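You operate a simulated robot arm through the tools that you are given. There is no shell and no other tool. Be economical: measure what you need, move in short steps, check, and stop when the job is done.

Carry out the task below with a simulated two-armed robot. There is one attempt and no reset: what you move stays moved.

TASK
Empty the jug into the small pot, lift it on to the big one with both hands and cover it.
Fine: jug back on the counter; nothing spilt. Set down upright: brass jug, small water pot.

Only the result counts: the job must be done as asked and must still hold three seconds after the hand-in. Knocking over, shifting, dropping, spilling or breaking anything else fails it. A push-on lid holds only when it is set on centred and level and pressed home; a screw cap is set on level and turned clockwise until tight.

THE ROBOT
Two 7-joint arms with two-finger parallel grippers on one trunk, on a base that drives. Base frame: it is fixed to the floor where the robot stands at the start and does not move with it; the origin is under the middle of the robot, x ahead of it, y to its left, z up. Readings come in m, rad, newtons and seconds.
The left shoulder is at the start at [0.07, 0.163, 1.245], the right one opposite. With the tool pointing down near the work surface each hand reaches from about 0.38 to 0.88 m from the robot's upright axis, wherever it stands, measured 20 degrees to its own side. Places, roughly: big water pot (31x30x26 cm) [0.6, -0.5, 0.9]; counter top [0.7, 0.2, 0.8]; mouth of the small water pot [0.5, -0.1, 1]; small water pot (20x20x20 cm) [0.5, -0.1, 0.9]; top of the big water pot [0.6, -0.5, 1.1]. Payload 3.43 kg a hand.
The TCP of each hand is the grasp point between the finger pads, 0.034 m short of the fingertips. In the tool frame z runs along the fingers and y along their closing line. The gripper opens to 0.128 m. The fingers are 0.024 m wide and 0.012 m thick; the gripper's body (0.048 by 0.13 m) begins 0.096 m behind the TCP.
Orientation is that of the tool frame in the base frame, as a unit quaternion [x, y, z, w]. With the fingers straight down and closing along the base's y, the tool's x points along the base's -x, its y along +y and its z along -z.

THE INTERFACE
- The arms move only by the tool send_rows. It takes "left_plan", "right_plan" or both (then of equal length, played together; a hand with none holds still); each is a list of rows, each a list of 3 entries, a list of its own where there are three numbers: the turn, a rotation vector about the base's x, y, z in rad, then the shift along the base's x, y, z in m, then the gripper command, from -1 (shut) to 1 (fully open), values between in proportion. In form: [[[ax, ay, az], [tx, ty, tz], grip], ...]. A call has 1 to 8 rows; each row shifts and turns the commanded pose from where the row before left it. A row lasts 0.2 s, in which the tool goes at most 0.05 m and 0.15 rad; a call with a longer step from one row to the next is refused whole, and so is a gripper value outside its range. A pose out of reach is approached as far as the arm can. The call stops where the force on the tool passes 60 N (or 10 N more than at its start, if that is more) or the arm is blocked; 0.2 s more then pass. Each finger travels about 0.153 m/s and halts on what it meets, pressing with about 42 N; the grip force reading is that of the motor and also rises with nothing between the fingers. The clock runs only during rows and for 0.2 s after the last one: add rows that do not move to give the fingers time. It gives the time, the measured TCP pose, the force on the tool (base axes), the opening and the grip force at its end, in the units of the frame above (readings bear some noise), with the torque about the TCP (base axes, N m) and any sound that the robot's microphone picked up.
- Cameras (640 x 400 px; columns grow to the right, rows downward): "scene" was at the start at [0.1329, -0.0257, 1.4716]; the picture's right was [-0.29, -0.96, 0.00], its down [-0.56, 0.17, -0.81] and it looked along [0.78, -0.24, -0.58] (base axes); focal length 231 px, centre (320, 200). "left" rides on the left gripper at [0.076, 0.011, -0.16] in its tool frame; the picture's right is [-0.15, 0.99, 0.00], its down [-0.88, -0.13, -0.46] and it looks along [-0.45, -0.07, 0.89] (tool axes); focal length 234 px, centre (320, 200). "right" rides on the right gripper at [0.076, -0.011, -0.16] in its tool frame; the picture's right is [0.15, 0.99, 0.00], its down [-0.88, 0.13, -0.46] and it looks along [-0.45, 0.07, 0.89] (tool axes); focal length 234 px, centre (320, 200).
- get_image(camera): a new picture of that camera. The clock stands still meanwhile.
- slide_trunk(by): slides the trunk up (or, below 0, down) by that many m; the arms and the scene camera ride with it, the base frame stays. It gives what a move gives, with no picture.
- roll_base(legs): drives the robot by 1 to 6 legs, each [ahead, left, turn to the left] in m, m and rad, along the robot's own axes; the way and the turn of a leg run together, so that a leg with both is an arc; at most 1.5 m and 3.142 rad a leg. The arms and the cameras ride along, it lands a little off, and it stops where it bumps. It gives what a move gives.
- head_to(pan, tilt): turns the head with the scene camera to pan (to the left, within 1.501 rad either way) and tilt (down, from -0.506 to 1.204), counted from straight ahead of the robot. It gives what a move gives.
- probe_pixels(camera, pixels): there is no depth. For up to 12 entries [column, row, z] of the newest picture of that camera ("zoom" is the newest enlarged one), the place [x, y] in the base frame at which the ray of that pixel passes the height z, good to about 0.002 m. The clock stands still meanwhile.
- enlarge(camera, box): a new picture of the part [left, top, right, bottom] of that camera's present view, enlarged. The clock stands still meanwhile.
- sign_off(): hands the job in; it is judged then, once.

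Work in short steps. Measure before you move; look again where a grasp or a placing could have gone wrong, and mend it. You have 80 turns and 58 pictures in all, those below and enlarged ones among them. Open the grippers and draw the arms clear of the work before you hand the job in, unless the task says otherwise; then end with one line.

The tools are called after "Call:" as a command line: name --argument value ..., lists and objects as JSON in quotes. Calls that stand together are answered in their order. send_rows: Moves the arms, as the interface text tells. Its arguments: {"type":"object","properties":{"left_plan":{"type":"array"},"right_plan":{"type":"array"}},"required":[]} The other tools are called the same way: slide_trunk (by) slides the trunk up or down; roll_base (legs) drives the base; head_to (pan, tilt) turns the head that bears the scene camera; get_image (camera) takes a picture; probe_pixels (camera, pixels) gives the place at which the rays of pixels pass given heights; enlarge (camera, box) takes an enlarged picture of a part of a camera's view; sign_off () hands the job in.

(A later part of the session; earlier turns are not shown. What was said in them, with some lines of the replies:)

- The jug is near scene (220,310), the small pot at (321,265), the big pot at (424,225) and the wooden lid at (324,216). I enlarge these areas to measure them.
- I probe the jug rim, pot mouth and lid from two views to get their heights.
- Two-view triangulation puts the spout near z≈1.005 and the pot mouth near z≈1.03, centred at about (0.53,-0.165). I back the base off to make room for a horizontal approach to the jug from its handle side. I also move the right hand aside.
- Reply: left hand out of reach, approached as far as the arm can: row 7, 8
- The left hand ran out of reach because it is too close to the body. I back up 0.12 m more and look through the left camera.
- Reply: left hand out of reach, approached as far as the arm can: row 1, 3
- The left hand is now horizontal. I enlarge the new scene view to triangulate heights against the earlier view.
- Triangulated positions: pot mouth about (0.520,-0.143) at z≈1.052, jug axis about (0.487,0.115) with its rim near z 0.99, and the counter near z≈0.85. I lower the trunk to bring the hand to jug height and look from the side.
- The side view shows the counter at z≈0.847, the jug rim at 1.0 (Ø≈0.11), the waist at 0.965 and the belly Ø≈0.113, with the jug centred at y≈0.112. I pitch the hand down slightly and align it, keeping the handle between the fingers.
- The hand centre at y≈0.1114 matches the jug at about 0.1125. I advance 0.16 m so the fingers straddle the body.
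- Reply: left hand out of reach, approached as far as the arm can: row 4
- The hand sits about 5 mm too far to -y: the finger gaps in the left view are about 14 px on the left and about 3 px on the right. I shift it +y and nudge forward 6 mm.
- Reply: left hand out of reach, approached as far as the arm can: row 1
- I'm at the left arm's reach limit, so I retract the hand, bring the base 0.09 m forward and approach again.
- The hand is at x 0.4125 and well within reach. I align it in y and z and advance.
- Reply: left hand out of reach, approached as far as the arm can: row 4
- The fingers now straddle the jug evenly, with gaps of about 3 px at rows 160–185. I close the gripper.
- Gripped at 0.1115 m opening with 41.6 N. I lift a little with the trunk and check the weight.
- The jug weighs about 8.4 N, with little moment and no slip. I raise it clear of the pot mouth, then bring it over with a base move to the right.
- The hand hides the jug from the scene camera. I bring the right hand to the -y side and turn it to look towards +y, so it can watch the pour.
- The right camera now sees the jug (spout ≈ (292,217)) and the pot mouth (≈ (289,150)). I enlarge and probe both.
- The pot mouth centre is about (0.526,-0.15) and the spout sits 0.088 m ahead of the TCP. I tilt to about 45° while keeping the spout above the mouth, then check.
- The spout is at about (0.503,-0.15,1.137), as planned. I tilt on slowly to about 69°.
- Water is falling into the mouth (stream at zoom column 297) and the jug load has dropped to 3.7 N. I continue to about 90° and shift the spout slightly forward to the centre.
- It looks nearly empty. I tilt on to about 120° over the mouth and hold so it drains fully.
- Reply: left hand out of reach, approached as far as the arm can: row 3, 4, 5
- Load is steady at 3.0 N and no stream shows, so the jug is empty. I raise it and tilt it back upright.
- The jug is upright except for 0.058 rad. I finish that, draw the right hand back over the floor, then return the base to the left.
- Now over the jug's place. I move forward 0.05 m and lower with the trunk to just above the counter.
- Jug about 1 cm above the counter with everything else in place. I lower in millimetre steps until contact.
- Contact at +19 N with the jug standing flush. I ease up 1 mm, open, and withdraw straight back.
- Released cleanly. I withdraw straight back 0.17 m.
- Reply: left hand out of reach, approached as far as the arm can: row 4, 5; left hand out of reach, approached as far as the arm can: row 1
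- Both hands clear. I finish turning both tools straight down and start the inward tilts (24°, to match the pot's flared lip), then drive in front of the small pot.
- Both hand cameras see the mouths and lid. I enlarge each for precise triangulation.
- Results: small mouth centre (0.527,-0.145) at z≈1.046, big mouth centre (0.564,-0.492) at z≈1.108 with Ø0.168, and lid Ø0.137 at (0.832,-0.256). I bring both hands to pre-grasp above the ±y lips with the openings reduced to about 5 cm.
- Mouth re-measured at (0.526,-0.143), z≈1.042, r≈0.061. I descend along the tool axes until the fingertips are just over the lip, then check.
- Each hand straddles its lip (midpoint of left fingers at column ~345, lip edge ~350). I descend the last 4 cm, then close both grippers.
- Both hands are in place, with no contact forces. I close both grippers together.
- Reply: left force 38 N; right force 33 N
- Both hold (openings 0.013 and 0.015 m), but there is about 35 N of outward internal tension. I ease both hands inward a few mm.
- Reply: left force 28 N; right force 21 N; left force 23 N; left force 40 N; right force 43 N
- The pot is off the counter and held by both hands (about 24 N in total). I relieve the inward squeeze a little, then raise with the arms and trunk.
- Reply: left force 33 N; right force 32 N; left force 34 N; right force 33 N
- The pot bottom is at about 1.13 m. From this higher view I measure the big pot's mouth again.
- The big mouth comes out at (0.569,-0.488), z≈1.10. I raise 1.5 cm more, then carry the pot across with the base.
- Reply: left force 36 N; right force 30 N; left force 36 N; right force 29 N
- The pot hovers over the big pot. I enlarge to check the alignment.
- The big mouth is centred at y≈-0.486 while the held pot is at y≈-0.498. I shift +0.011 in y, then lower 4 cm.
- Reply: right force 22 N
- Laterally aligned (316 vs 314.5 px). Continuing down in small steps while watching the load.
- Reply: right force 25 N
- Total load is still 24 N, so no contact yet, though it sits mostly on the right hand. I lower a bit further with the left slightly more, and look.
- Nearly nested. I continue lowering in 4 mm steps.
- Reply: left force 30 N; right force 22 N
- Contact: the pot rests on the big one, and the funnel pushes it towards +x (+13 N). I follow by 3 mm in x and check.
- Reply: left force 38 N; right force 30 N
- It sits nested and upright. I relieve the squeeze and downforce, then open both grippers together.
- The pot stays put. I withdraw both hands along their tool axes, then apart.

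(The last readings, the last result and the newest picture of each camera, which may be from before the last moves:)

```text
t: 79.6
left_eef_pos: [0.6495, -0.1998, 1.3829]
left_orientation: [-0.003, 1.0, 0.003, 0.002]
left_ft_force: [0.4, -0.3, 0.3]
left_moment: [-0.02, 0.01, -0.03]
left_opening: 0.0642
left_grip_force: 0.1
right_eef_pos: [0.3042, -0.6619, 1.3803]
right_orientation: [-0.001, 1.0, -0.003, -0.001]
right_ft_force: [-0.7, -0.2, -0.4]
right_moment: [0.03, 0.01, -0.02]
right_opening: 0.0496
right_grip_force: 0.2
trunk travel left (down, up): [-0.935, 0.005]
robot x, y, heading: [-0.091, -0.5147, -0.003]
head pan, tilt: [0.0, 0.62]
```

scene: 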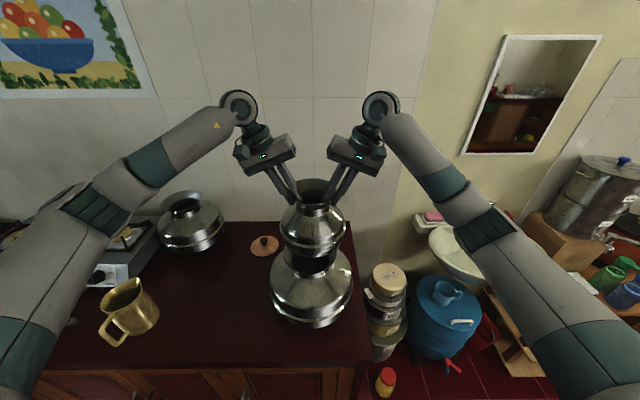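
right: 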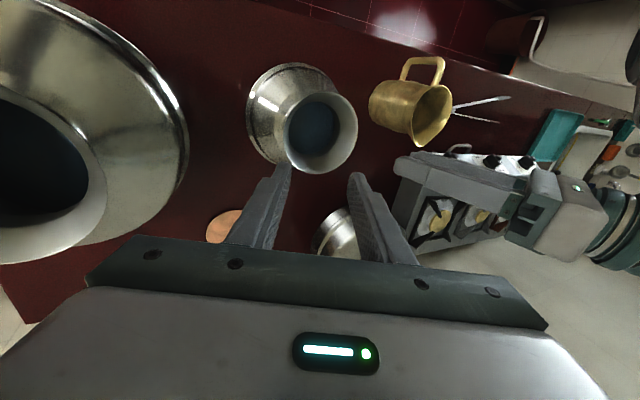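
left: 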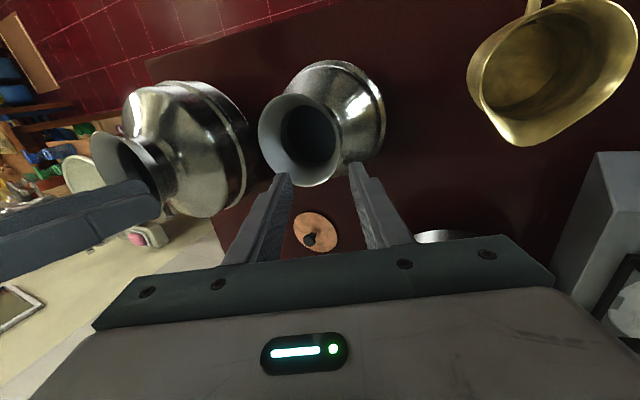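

I drive a little forward and left and tuck the right hand further back. Then I lower the trunk so the left arm can reach the lid.

Call:
roll_base --legs '[[0.08, 0.05, 0]]'

Call:
send_rows --left_plan '[[[0, 0, 0], [0.01, -0.04, 0], 0], [[0, 0, 0], [0.01, -0.04, 0], 0], [[0, 0, 0], [0, -0.02, 0], 0], [[0, 0, 0], [0, 0, 0], 0]]' --right_plan '[[[0, 0, 0], [-0.02, -0.03, 0], -0.22], [[0, 0, 0], [-0.02, -0.03, 0], -0.22], [[0, 0, 0], [-0.01, -0.03, 0], -0.22], [[0, 0, 0], [0, -0.03, 0], -0.22]]'

Call:
slide_trunk --by -0.28

Call:
get_image --camera "left"

```text
t: 80.8
left_eef_pos: [0.7172, -0.1521, 1.3883]
left_orientation: [-0.002, 1.0, 0.004, 0.005]
left_ft_force: [-0.1, -0.8, -0.1]
left_moment: [0.03, -0.05, -0.03]
left_opening: 0.0641
left_grip_force: 0.1
right_eef_pos: [0.3746, -0.6167, 1.3825]
right_orientation: [-0.002, 1.0, -0.002, 0.003]
right_ft_force: [-1.0, -1.0, 0.1]
right_moment: [0.06, -0.08, 0.01]
right_opening: 0.05
right_grip_force: 0.1
trunk travel left (down, up): [-0.935, 0.005]
robot x, y, heading: [-0.01, -0.4604, -0.009]
head pan, tilt: [0.0, 0.62]
```

```text
t: 81.8
left_eef_pos: [0.7464, -0.246, 1.383]
left_orientation: [-0.002, 1.0, 0.003, 0.002]
left_ft_force: [-0.7, -0.5, -0.2]
left_moment: [0.0, 0.03, 0.01]
left_opening: 0.0641
left_grip_force: 0.0
right_eef_pos: [0.3309, -0.7312, 1.3814]
right_orientation: [-0.003, 1.0, -0.003, 0.0]
right_ft_force: [-0.1, 0.5, 0.3]
right_moment: [0.03, 0.04, -0.01]
right_opening: 0.0497
right_grip_force: 0.1
trunk travel left (down, up): [-0.935, 0.005]
robot x, y, heading: [-0.0093, -0.4644, -0.006]
head pan, tilt: [0.0, 0.62]
```

```text
t: 84.6
left_eef_pos: [0.7462, -0.2483, 1.1034]
left_orientation: [-0.001, 1.0, 0.002, 0.004]
left_ft_force: [-0.7, 0.2, -0.7]
left_moment: [0.0, -0.01, 0.0]
left_opening: 0.0641
left_grip_force: 0.1
right_eef_pos: [0.3299, -0.7313, 1.1027]
right_orientation: [-0.002, 1.0, -0.003, 0.0]
right_ft_force: [0.3, -0.8, 0.3]
right_moment: [0.0, 0.0, 0.02]
right_opening: 0.0499
right_grip_force: 0.0
trunk travel left (down, up): [-0.655, 0.285]
robot x, y, heading: [-0.0103, -0.4625, -0.008]
head pan, tilt: [0.0, 0.62]
```

```text
11 pictures are left
```

left: 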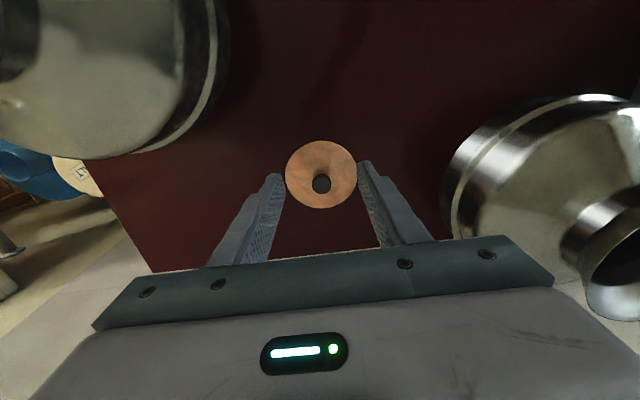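

The lid (centre about (321,174), knob top (321,184)) is well in view. I probe its exact position.

Call:
probe_pixels --camera "left" --pixels '[[285, 175, 0.853], [357, 175, 0.853], [321, 140, 0.853], [321, 209, 0.853], [321, 184, 0.88], [321, 184, 0.89], [321, 184, 0.87], [359, 165, 1.07]]'

```text
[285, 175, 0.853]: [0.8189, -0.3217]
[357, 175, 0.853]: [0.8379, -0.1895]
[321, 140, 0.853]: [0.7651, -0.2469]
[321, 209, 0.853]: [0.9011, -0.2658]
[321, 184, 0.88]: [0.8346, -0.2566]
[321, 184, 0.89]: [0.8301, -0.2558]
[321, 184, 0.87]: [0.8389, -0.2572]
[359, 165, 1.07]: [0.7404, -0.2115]
```

Lid centre (0.831,-0.256), knob top z≈0.887. I move above the knob and then down to just over it.

Call:
send_rows --left_plan '[[[0, 0, 0], [0.03, -0.003, 0], 0], [[0, 0, 0], [0.03, -0.003, 0], 0], [[0, 0, 0], [0.025, -0.002, -0.02], 0], [[0, 0, 0], [0, 0, -0.04], 0], [[0, 0, 0], [0, 0, -0.04], 0], [[0, 0, 0], [0, 0, -0.04], 0], [[0, 0, 0], [0, 0, 0], 0]]'

```text
t: 86.2
left_eef_pos: [0.8145, -0.257, 0.9718]
left_orientation: [-0.003, 1.0, 0.003, 0.004]
left_ft_force: [-0.3, -0.6, 0.3]
left_moment: [0.02, -0.04, -0.01]
left_opening: 0.064
left_grip_force: 0.1
left hand out of reach, approached as far as the arm can: row 3
right_eef_pos: [0.3306, -0.7327, 1.1019]
right_orientation: [-0.002, 1.0, -0.003, 0.0]
right_ft_force: [0.1, 0.4, 0.3]
right_moment: [-0.03, -0.02, -0.02]
right_opening: 0.0502
right_grip_force: 0.1
trunk travel left (down, up): [-0.655, 0.285]
robot x, y, heading: [-0.0116, -0.462, -0.012]
head pan, tilt: [0.0, 0.62]
```

Call:
send_rows --left_plan '[[[0, 0, 0], [0.009, 0.0005, -0.01], 0], [[0, 0, 0], [0.008, 0.0005, -0.01], 0], [[0, 0, 0], [0, 0, 0], 0]]'

Call:
get_image --camera "left"

```text
t: 87.0
left_eef_pos: [0.8309, -0.2548, 0.9516]
left_orientation: [-0.001, 1.0, 0.002, 0.005]
left_ft_force: [-0.2, -0.1, 0.0]
left_moment: [0.01, 0.02, 0.02]
left_opening: 0.0637
left_grip_force: 0.1
right_eef_pos: [0.3302, -0.7304, 1.1019]
right_orientation: [-0.002, 1.0, -0.003, 0.0]
right_ft_force: [0.0, 0.0, 0.4]
right_moment: [0.0, 0.0, -0.03]
right_opening: 0.0499
right_grip_force: 0.1
trunk travel left (down, up): [-0.655, 0.285]
robot x, y, heading: [-0.0101, -0.4624, -0.009]
head pan, tilt: [0.0, 0.62]
```

```text
10 pictures are left
```

left: 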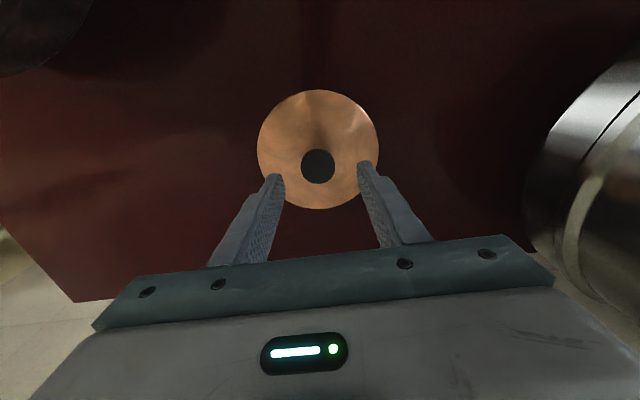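

The knob (318,166) is centred between the fingertips (mid 320,170). I descend to TCP z≈0.897 and close on the knob.

Call:
probe_pixels --camera "left" --pixels '[[318, 166, 0.888], [318, 149, 0.853], [258, 149, 0.853], [378, 149, 0.853], [318, 89, 0.853], [318, 209, 0.853]]'

Call:
send_rows --left_plan '[[[0, 0, 0], [0, 0, -0.02], 0], [[0, 0, 0], [0, 0, -0.02], 0], [[0, 0, 0], [0, 0, -0.014], 0], [[0, 0, 0], [0, 0, 0], 0]]'

```text
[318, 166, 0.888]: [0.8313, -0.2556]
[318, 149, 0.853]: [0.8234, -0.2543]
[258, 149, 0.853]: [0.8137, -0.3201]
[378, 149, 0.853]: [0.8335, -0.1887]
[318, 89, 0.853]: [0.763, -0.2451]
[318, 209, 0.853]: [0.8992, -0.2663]
```

```text
t: 88.0
left_eef_pos: [0.8298, -0.2557, 0.908]
left_orientation: [-0.001, 1.0, 0.002, 0.003]
left_ft_force: [-0.6, -0.1, 0.0]
left_moment: [0.02, 0.01, 0.02]
left_opening: 0.0642
left_grip_force: 0.1
left hand out of reach, approached as far as the arm can: row 2
right_eef_pos: [0.3301, -0.7309, 1.1022]
right_orientation: [-0.002, 1.0, -0.003, 0.0]
right_ft_force: [0.5, -0.7, 0.1]
right_moment: [-0.01, 0.03, 0.01]
right_opening: 0.0499
right_grip_force: 0.0
trunk travel left (down, up): [-0.655, 0.285]
robot x, y, heading: [-0.014, -0.4666, -0.009]
head pan, tilt: [0.0, 0.62]
```

Now at z 0.908; I use the trunk for the last 12 mm, since the arm is at its reach limit, then close.

Call:
slide_trunk --by -0.012

Call:
send_rows --left_plan '[[[0, 0, 0], [0, 0, 0], -0.3], [[0, 0, 0], [0, 0, 0], -0.6], [[0, 0, 0], [0, 0, 0], -0.9], [[0, 0, 0], [0, 0, 0], -1], [[0, 0, 0], [0, 0, 0], -1]]'

```text
t: 88.6
left_eef_pos: [0.8292, -0.2559, 0.8999]
left_orientation: [-0.003, 1.0, 0.003, 0.005]
left_ft_force: [-0.2, 0.3, 18.5]
left_moment: [-0.38, -0.03, 0.08]
left_opening: 0.0636
left_grip_force: 0.1
right_eef_pos: [0.3278, -0.7315, 1.0909]
right_orientation: [-0.001, 1.0, -0.003, 0.001]
right_ft_force: [0.6, -0.1, -0.3]
right_moment: [0.02, -0.01, -0.04]
right_opening: 0.05
right_grip_force: 0.0
trunk travel left (down, up): [-0.643, 0.297]
robot x, y, heading: [-0.007, -0.4642, -0.005]
head pan, tilt: [0.0, 0.62]
```

```text
t: 89.8
left_eef_pos: [0.8278, -0.2554, 0.902]
left_orientation: [-0.003, 1.0, 0.003, 0.008]
left_ft_force: [1.1, 0.9, 35.9]
left_moment: [-0.19, 0.02, 0.02]
left_opening: 0.0326
left_grip_force: 42.2
right_eef_pos: [0.3263, -0.7332, 1.0904]
right_orientation: [-0.002, 1.0, -0.003, 0.003]
right_ft_force: [0.0, 0.2, 0.2]
right_moment: [-0.01, 0.01, 0.02]
right_opening: 0.0501
right_grip_force: 0.1
trunk travel left (down, up): [-0.643, 0.297]
robot x, y, heading: [-0.0137, -0.4633, -0.006]
head pan, tilt: [0.0, 0.62]
```

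Gripped the knob at 0.0326 m. I lift with the trunk and check that the lid follows level.

Call:
slide_trunk --by 0.05

Call:
get_image --camera "left"

```text
t: 90.7
left_eef_pos: [0.8297, -0.2556, 0.9437]
left_orientation: [-0.002, 1.0, 0.003, 0.002]
left_ft_force: [1.0, -0.2, -1.2]
left_moment: [0.01, 0.02, -0.04]
left_opening: 0.0328
left_grip_force: 42.1
right_eef_pos: [0.3315, -0.7311, 1.139]
right_orientation: [-0.001, 1.0, -0.003, -0.001]
right_ft_force: [0.0, -0.2, 0.6]
right_moment: [-0.02, 0.04, 0.01]
right_opening: 0.05
right_grip_force: 0.0
trunk travel left (down, up): [-0.693, 0.247]
robot x, y, heading: [-0.0143, -0.4666, -0.009]
head pan, tilt: [0.0, 0.62]
```

```text
9 pictures are left
```

left: 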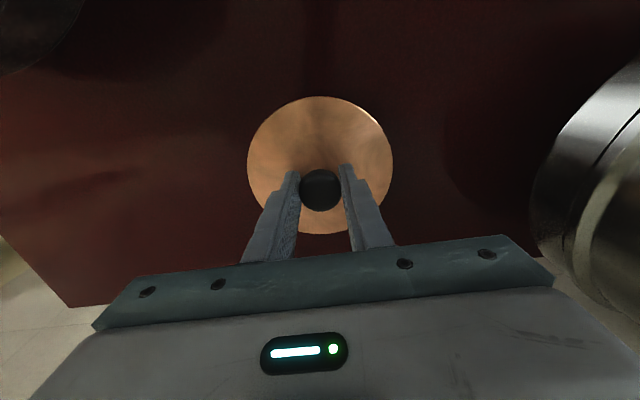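

The lid is held, load about 1.2 N. I raise the trunk fully, retract the arm slightly and lift on to clear the pot.

Call:
slide_trunk --by 0.245

Call:
send_rows --left_plan '[[[0, 0, 0], [-0.02, 0.01, 0.01], -1], [[0, 0, 0], [-0.02, 0.01, 0.03], -1], [[0, 0, 0], [-0.02, 0.01, 0.03], -1], [[0, 0, 0], [-0.02, 0, 0.03], -1], [[0, 0, 0], [-0.02, 0, 0.03], -1], [[0, 0, 0], [-0.02, 0, 0.03], -1], [[0, 0, 0], [-0.02, 0, 0.03], -1], [[0, 0, 0], [0, 0, 0], -1]]'

Call:
enlarge --camera "scene" --box '[240, 150, 400, 310]'

```text
t: 93.2
left_eef_pos: [0.8302, -0.255, 1.1911]
left_orientation: [-0.002, 1.0, 0.001, 0.003]
left_ft_force: [-0.1, 0.2, -0.9]
left_moment: [-0.03, -0.03, -0.01]
left_opening: 0.0327
left_grip_force: 42.4
right_eef_pos: [0.3305, -0.7316, 1.3847]
right_orientation: [-0.002, 1.0, -0.002, -0.001]
right_ft_force: [1.5, 0.4, 0.6]
right_moment: [0.01, -0.02, 0.01]
right_opening: 0.0498
right_grip_force: 0.0
trunk travel left (down, up): [-0.938, 0.002]
robot x, y, heading: [-0.01, -0.4646, -0.005]
head pan, tilt: [0.0, 0.62]
```

```text
t: 95.0
left_eef_pos: [0.6913, -0.2242, 1.3809]
left_orientation: [-0.003, 1.0, 0.003, 0.002]
left_ft_force: [-0.1, 0.4, -0.5]
left_moment: [-0.03, -0.01, 0.01]
left_opening: 0.0326
left_grip_force: 42.1
right_eef_pos: [0.3303, -0.7317, 1.3851]
right_orientation: [-0.002, 1.0, -0.002, 0.0]
right_ft_force: [-0.1, -0.1, 0.1]
right_moment: [0.02, 0.02, -0.02]
right_opening: 0.05
right_grip_force: 0.1
trunk travel left (down, up): [-0.938, 0.002]
robot x, y, heading: [-0.0116, -0.4633, -0.012]
head pan, tilt: [0.0, 0.62]
```

```text
2.50 times, centred on (320, 230) of scene
```

zoom: 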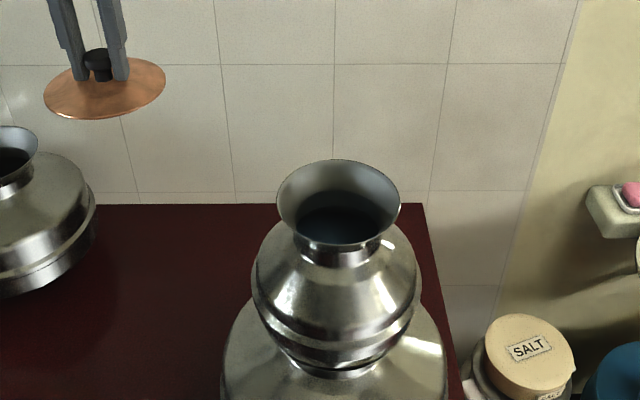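

Call:
probe_pixels --camera "zoom" --pixels '[[277, 202, 1.277], [401, 206, 1.277], [340, 159, 1.277], [337, 246, 1.277], [45, 103, 1.327], [165, 76, 1.327], [110, 57, 1.327], [95, 119, 1.327]]'

```text
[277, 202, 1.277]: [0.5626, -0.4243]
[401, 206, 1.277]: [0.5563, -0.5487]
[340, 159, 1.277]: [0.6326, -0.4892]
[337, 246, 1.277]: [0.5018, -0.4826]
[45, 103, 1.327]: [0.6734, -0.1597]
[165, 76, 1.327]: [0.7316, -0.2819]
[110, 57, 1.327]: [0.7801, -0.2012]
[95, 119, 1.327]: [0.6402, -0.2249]
```

Pot mouth centre about (0.566,-0.486), rim z≈1.278. The lid bottom is at about 1.327, so I carry it across to above the mouth.

Call:
send_rows --left_plan '[[[0, 0, 0], [-0.018, -0.037, 0], -1], [[0, 0, 0], [-0.018, -0.037, 0], -1], [[0, 0, 0], [-0.018, -0.037, 0], -1], [[0, 0, 0], [-0.018, -0.037, 0], -1], [[0, 0, 0], [-0.018, -0.038, 0], -1], [[0, 0, 0], [-0.018, -0.038, 0], -1], [[0, 0, 0], [-0.018, -0.038, 0], -1], [[0, 0, 0], [0, 0, 0], -1]]'

Call:
enlarge --camera "scene" --box '[240, 150, 400, 310]'

```text
t: 96.8
left_eef_pos: [0.5624, -0.4861, 1.3832]
left_orientation: [-0.002, 1.0, 0.002, 0.002]
left_ft_force: [0.4, 0.3, -1.3]
left_moment: [-0.04, 0.0, -0.02]
left_opening: 0.0327
left_grip_force: 42.0
right_eef_pos: [0.3299, -0.7325, 1.3858]
right_orientation: [-0.003, 1.0, -0.004, 0.0]
right_ft_force: [0.2, 0.2, -0.6]
right_moment: [0.0, -0.01, -0.02]
right_opening: 0.0499
right_grip_force: 0.0
trunk travel left (down, up): [-0.938, 0.002]
robot x, y, heading: [-0.007, -0.4617, -0.004]
head pan, tilt: [0.0, 0.62]
```

```text
2.50 times, centred on (320, 230) of scene
```

zoom: 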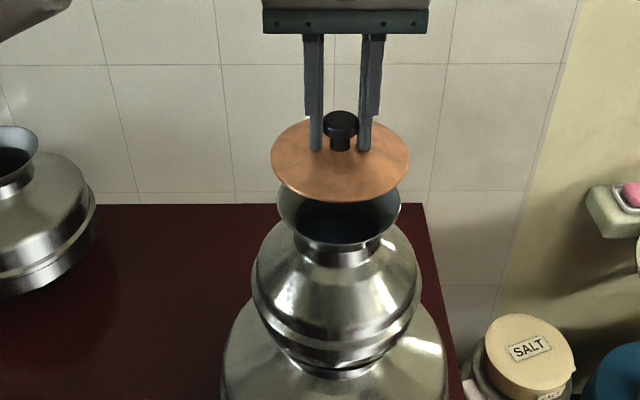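

Call:
probe_pixels --camera "zoom" --pixels '[[271, 160, 1.332], [410, 160, 1.332], [341, 202, 1.332], [341, 118, 1.332], [339, 246, 1.28], [340, 159, 1.28]]'

```text
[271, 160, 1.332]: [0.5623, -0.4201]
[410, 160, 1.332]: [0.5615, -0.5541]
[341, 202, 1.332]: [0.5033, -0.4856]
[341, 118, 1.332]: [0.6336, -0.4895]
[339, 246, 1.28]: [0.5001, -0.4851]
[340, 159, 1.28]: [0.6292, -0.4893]
```

Lid and mouth agree to within 3 mm. I lower 4.2 cm, then in small steps to contact.

Call:
send_rows --left_plan '[[[0, 0, 0], [0, 0, -0.014], -1], [[0, 0, 0], [0, 0, -0.014], -1], [[0, 0, 0], [0, 0, -0.012], -1], [[0, 0, 0], [0, 0, -0.004], -1], [[0, 0, 0], [0, 0, 0], -1]]'

Call:
enlarge --camera "scene" --box '[260, 170, 380, 290]'

```text
t: 98.0
left_eef_pos: [0.5631, -0.4871, 1.3366]
left_orientation: [-0.002, 1.0, 0.002, 0.003]
left_ft_force: [-0.6, 1.0, -0.4]
left_moment: [0.01, 0.0, -0.01]
left_opening: 0.0327
left_grip_force: 42.5
right_eef_pos: [0.3311, -0.7327, 1.384]
right_orientation: [-0.003, 1.0, -0.002, 0.0]
right_ft_force: [0.2, 0.6, 0.3]
right_moment: [0.02, 0.0, 0.0]
right_opening: 0.0499
right_grip_force: 0.1
trunk travel left (down, up): [-0.938, 0.002]
robot x, y, heading: [-0.008, -0.464, -0.008]
head pan, tilt: [0.0, 0.62]
```

```text
3.33 times, centred on (320, 230) of scene
```

zoom: 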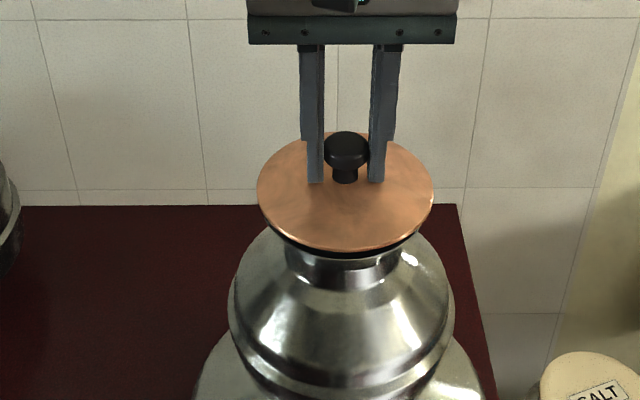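

Well centred (lid 345 vs neck 343 px). Final lowering to contact.

Call:
send_rows --left_plan '[[[0, 0, 0], [0, 0, -0.002], -1], [[0, 0, 0], [0, 0, -0.002], -1], [[0, 0, 0], [0, 0, -0.002], -1], [[0, 0, 0], [0, 0, 0], -1]]'

```text
t: 99.0
left_eef_pos: [0.5637, -0.4859, 1.3309]
left_orientation: [-0.001, 1.0, 0.003, 0.003]
left_ft_force: [-1.1, 0.3, -0.6]
left_moment: [-0.01, 0.0, -0.01]
left_opening: 0.0324
left_grip_force: 41.5
right_eef_pos: [0.3308, -0.7322, 1.3845]
right_orientation: [-0.002, 1.0, -0.003, 0.0]
right_ft_force: [0.2, 0.6, 0.5]
right_moment: [0.01, -0.04, 0.03]
right_opening: 0.0499
right_grip_force: 0.1
trunk travel left (down, up): [-0.938, 0.002]
robot x, y, heading: [-0.0111, -0.461, -0.006]
head pan, tilt: [0.0, 0.62]
```

Call:
send_rows --left_plan '[[[0, 0, 0], [0, 0, -0.002], -1], [[0, 0, 0], [0, 0, -0.002], -1], [[0, 0, 0], [0, 0, 0], -1]]'

```text
t: 99.8
left_eef_pos: [0.563, -0.4883, 1.3271]
left_orientation: [-0.002, 1.0, 0.003, 0.004]
left_ft_force: [0.3, 0.2, -1.0]
left_moment: [0.0, 0.05, 0.02]
left_opening: 0.0327
left_grip_force: 42.0
right_eef_pos: [0.3297, -0.7324, 1.3848]
right_orientation: [0.0, 1.0, -0.003, 0.0]
right_ft_force: [0.5, -0.3, -0.4]
right_moment: [0.01, 0.0, 0.0]
right_opening: 0.0499
right_grip_force: 0.0
trunk travel left (down, up): [-0.938, 0.002]
robot x, y, heading: [-0.0145, -0.4614, -0.004]
head pan, tilt: [0.0, 0.62]
```

No contact yet; I continue in 2 mm steps.

Call:
send_rows --left_plan '[[[0, 0, 0], [0, 0, -0.002], -1], [[0, 0, 0], [0, 0, -0.002], -1], [[0, 0, 0], [0, 0, 0], -1]]'

Call:
enlarge --camera "scene" --box '[260, 170, 380, 290]'

```text
t: 100.6
left_eef_pos: [0.5631, -0.487, 1.3242]
left_orientation: [-0.003, 1.0, 0.002, 0.005]
left_ft_force: [2.5, 0.4, 18.9]
left_moment: [-0.09, -1.3, 0.02]
left_opening: 0.0329
left_grip_force: 42.1
right_eef_pos: [0.3275, -0.7314, 1.3855]
right_orientation: [-0.001, 1.0, -0.002, 0.001]
right_ft_force: [0.5, 1.0, -0.4]
right_moment: [0.03, 0.04, -0.01]
right_opening: 0.0499
right_grip_force: 0.1
trunk travel left (down, up): [-0.938, 0.002]
robot x, y, heading: [-0.0071, -0.4631, -0.007]
head pan, tilt: [0.0, 0.62]
```

```text
3.33 times, centred on (320, 230) of scene
```

zoom: 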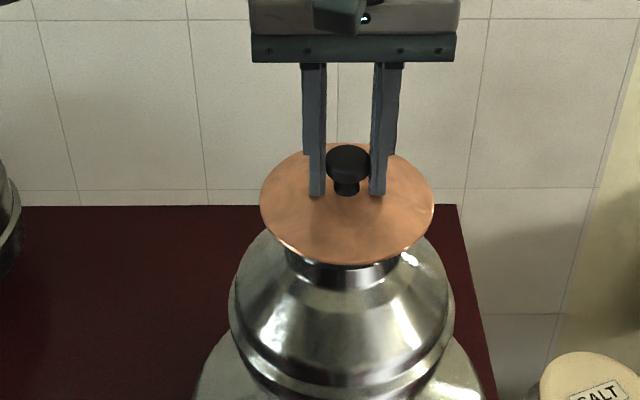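

Contact on the far edge (19 N, My -1.3), so the lid is a hair low at the back. I level it by a small pitch and press lightly.

Call:
send_rows --left_plan '[[[0, -0.015, 0], [0, 0, 0], -1], [[0, 0, 0], [0, 0, 0], -1]]'

```text
t: 101.2
left_eef_pos: [0.5622, -0.4884, 1.325]
left_orientation: [-0.002, 1.0, 0.002, 0.012]
left_ft_force: [2.9, -0.4, 26.2]
left_moment: [-0.12, 1.13, 0.06]
left_opening: 0.0329
left_grip_force: 42.2
right_eef_pos: [0.3284, -0.7323, 1.3851]
right_orientation: [-0.002, 1.0, -0.003, 0.001]
right_ft_force: [0.5, 0.4, 0.4]
right_moment: [0.01, -0.01, -0.02]
right_opening: 0.05
right_grip_force: 0.1
trunk travel left (down, up): [-0.938, 0.002]
robot x, y, heading: [-0.0132, -0.4616, -0.008]
head pan, tilt: [0.0, 0.62]
```

Slight overshoot; I go halfway back, ease the downforce, then release the knob.

Call:
send_rows --left_plan '[[[0, 0.007, 0], [0, 0, 0], -1], [[0, 0, 0], [0, 0, 0], -1]]'

Call:
send_rows --left_plan '[[[0, 0, 0], [0, 0, 0.001], -1], [[0, 0, 0], [0, 0, 0], -0.7], [[0, 0, 0], [0, 0, 0], -0.3], [[0, 0, 0], [0, 0, 0], 0], [[0, 0, 0], [0, 0, 0], 0], [[0, 0, 0], [0, 0, 0], 0]]'

Call:
enlarge --camera "scene" --box '[260, 170, 380, 290]'

```text
t: 101.8
left_eef_pos: [0.5624, -0.4876, 1.3242]
left_orientation: [-0.002, 1.0, 0.001, 0.009]
left_ft_force: [5.2, -1.4, 23.0]
left_moment: [-0.11, -1.34, 0.0]
left_opening: 0.0328
left_grip_force: 41.7
right_eef_pos: [0.3281, -0.7322, 1.3846]
right_orientation: [-0.001, 1.0, -0.003, 0.0]
right_ft_force: [0.3, 1.1, -0.6]
right_moment: [-0.01, -0.01, 0.0]
right_opening: 0.0502
right_grip_force: 0.1
trunk travel left (down, up): [-0.938, 0.002]
robot x, y, heading: [-0.0111, -0.4609, -0.012]
head pan, tilt: [0.0, 0.62]
```

```text
t: 103.2
left_eef_pos: [0.5636, -0.4875, 1.3242]
left_orientation: [-0.002, 1.0, 0.002, 0.007]
left_ft_force: [-0.6, 0.0, 0.4]
left_moment: [-0.02, 0.01, 0.01]
left_opening: 0.0639
left_grip_force: 0.0
right_eef_pos: [0.3304, -0.7312, 1.3843]
right_orientation: [-0.002, 1.0, -0.002, 0.0]
right_ft_force: [0.8, -0.1, -1.0]
right_moment: [0.03, 0.01, -0.01]
right_opening: 0.05
right_grip_force: 0.1
trunk travel left (down, up): [-0.938, 0.002]
robot x, y, heading: [-0.0103, -0.4662, -0.005]
head pan, tilt: [0.0, 0.62]
```

```text
3.33 times, centred on (320, 230) of scene
```

zoom: 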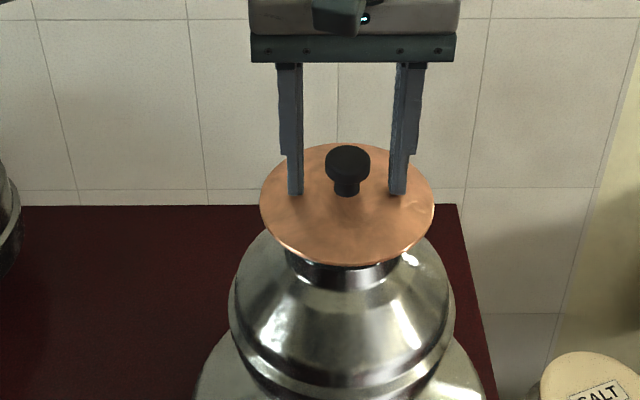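

The lid sits centred and flush, already pressed with about 25 N. I withdraw the left hand upwards and away, keeping the right clear.

Call:
send_rows --left_plan '[[[0, 0, 0], [0, 0, 0.02], 0], [[0, 0, 0], [0, 0, 0.03], 0], [[0, 0, 0], [0, 0, 0.03], 0], [[0, 0, 0], [0, 0.03, 0.02], 0], [[0, 0, 0], [-0.01, 0.045, 0], 0.5], [[0, 0, 0], [-0.01, 0.045, 0], 1], [[0, 0, 0], [-0.01, 0.045, 0], 1], [[0, 0, 0], [-0.01, 0.045, 0], 1]]' --right_plan '[[[0, 0, 0], [0, 0, 0], 0], [[0, 0, 0], [0, 0, 0], 0.5], [[0, 0, 0], [0, 0, 0], 1], [[0, 0, 0], [0, 0, 0], 1], [[0, 0, 0], [0, 0, 0], 1], [[0, 0, 0], [0, 0, 0], 1], [[0, 0, 0], [0, 0, 0], 1], [[0, 0, 0], [0, 0, 0], 1]]'

Call:
get_image --camera "scene"

```text
t: 105.0
left_eef_pos: [0.5223, -0.2775, 1.4259]
left_orientation: [-0.002, 1.0, 0.002, 0.008]
left_ft_force: [-0.1, 1.1, -0.5]
left_moment: [-0.1, -0.03, -0.03]
left_opening: 0.1282
left_grip_force: 0.0
right_eef_pos: [0.3293, -0.728, 1.3867]
right_orientation: [-0.002, 1.0, -0.004, 0.0]
right_ft_force: [0.0, 1.0, -0.3]
right_moment: [-0.04, -0.04, 0.02]
right_opening: 0.128
right_grip_force: 0.0
trunk travel left (down, up): [-0.938, 0.002]
robot x, y, heading: [-0.014, -0.4653, -0.011]
head pan, tilt: [0.0, 0.62]
```

```text
3 pictures are left
```

scene: 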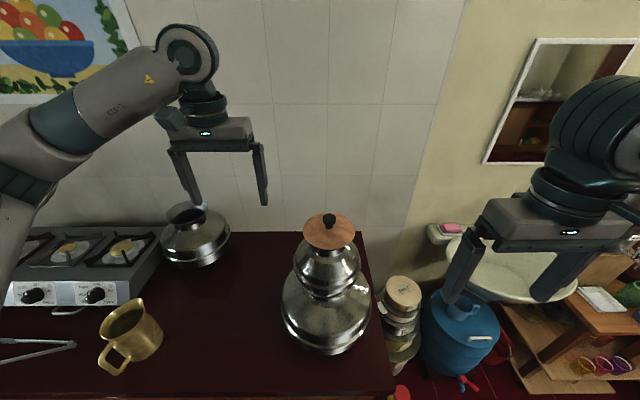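

Everything stands; I take one close look at the stack before handing in.

Call:
enlarge --camera "scene" --box '[270, 205, 390, 360]'

```text
2.58 times, centred on (330, 282) of scene
```

zoom: 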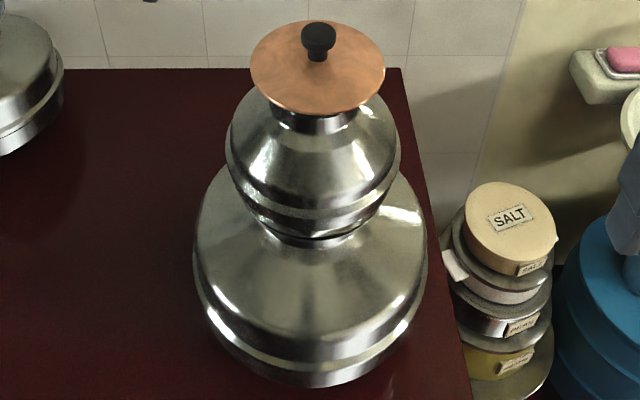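

The stack is upright, the lid is on level, the jug stands upright on the counter, and both open hands are clear. I hand in.

Call:
sign_off

```text
The job is handed in.
```

The job is handed in: the jug is emptied into the small pot and stands upright on the counter, and the small pot, lifted on with both hands, sits upright on the big one with its lid on; I saw no spill.
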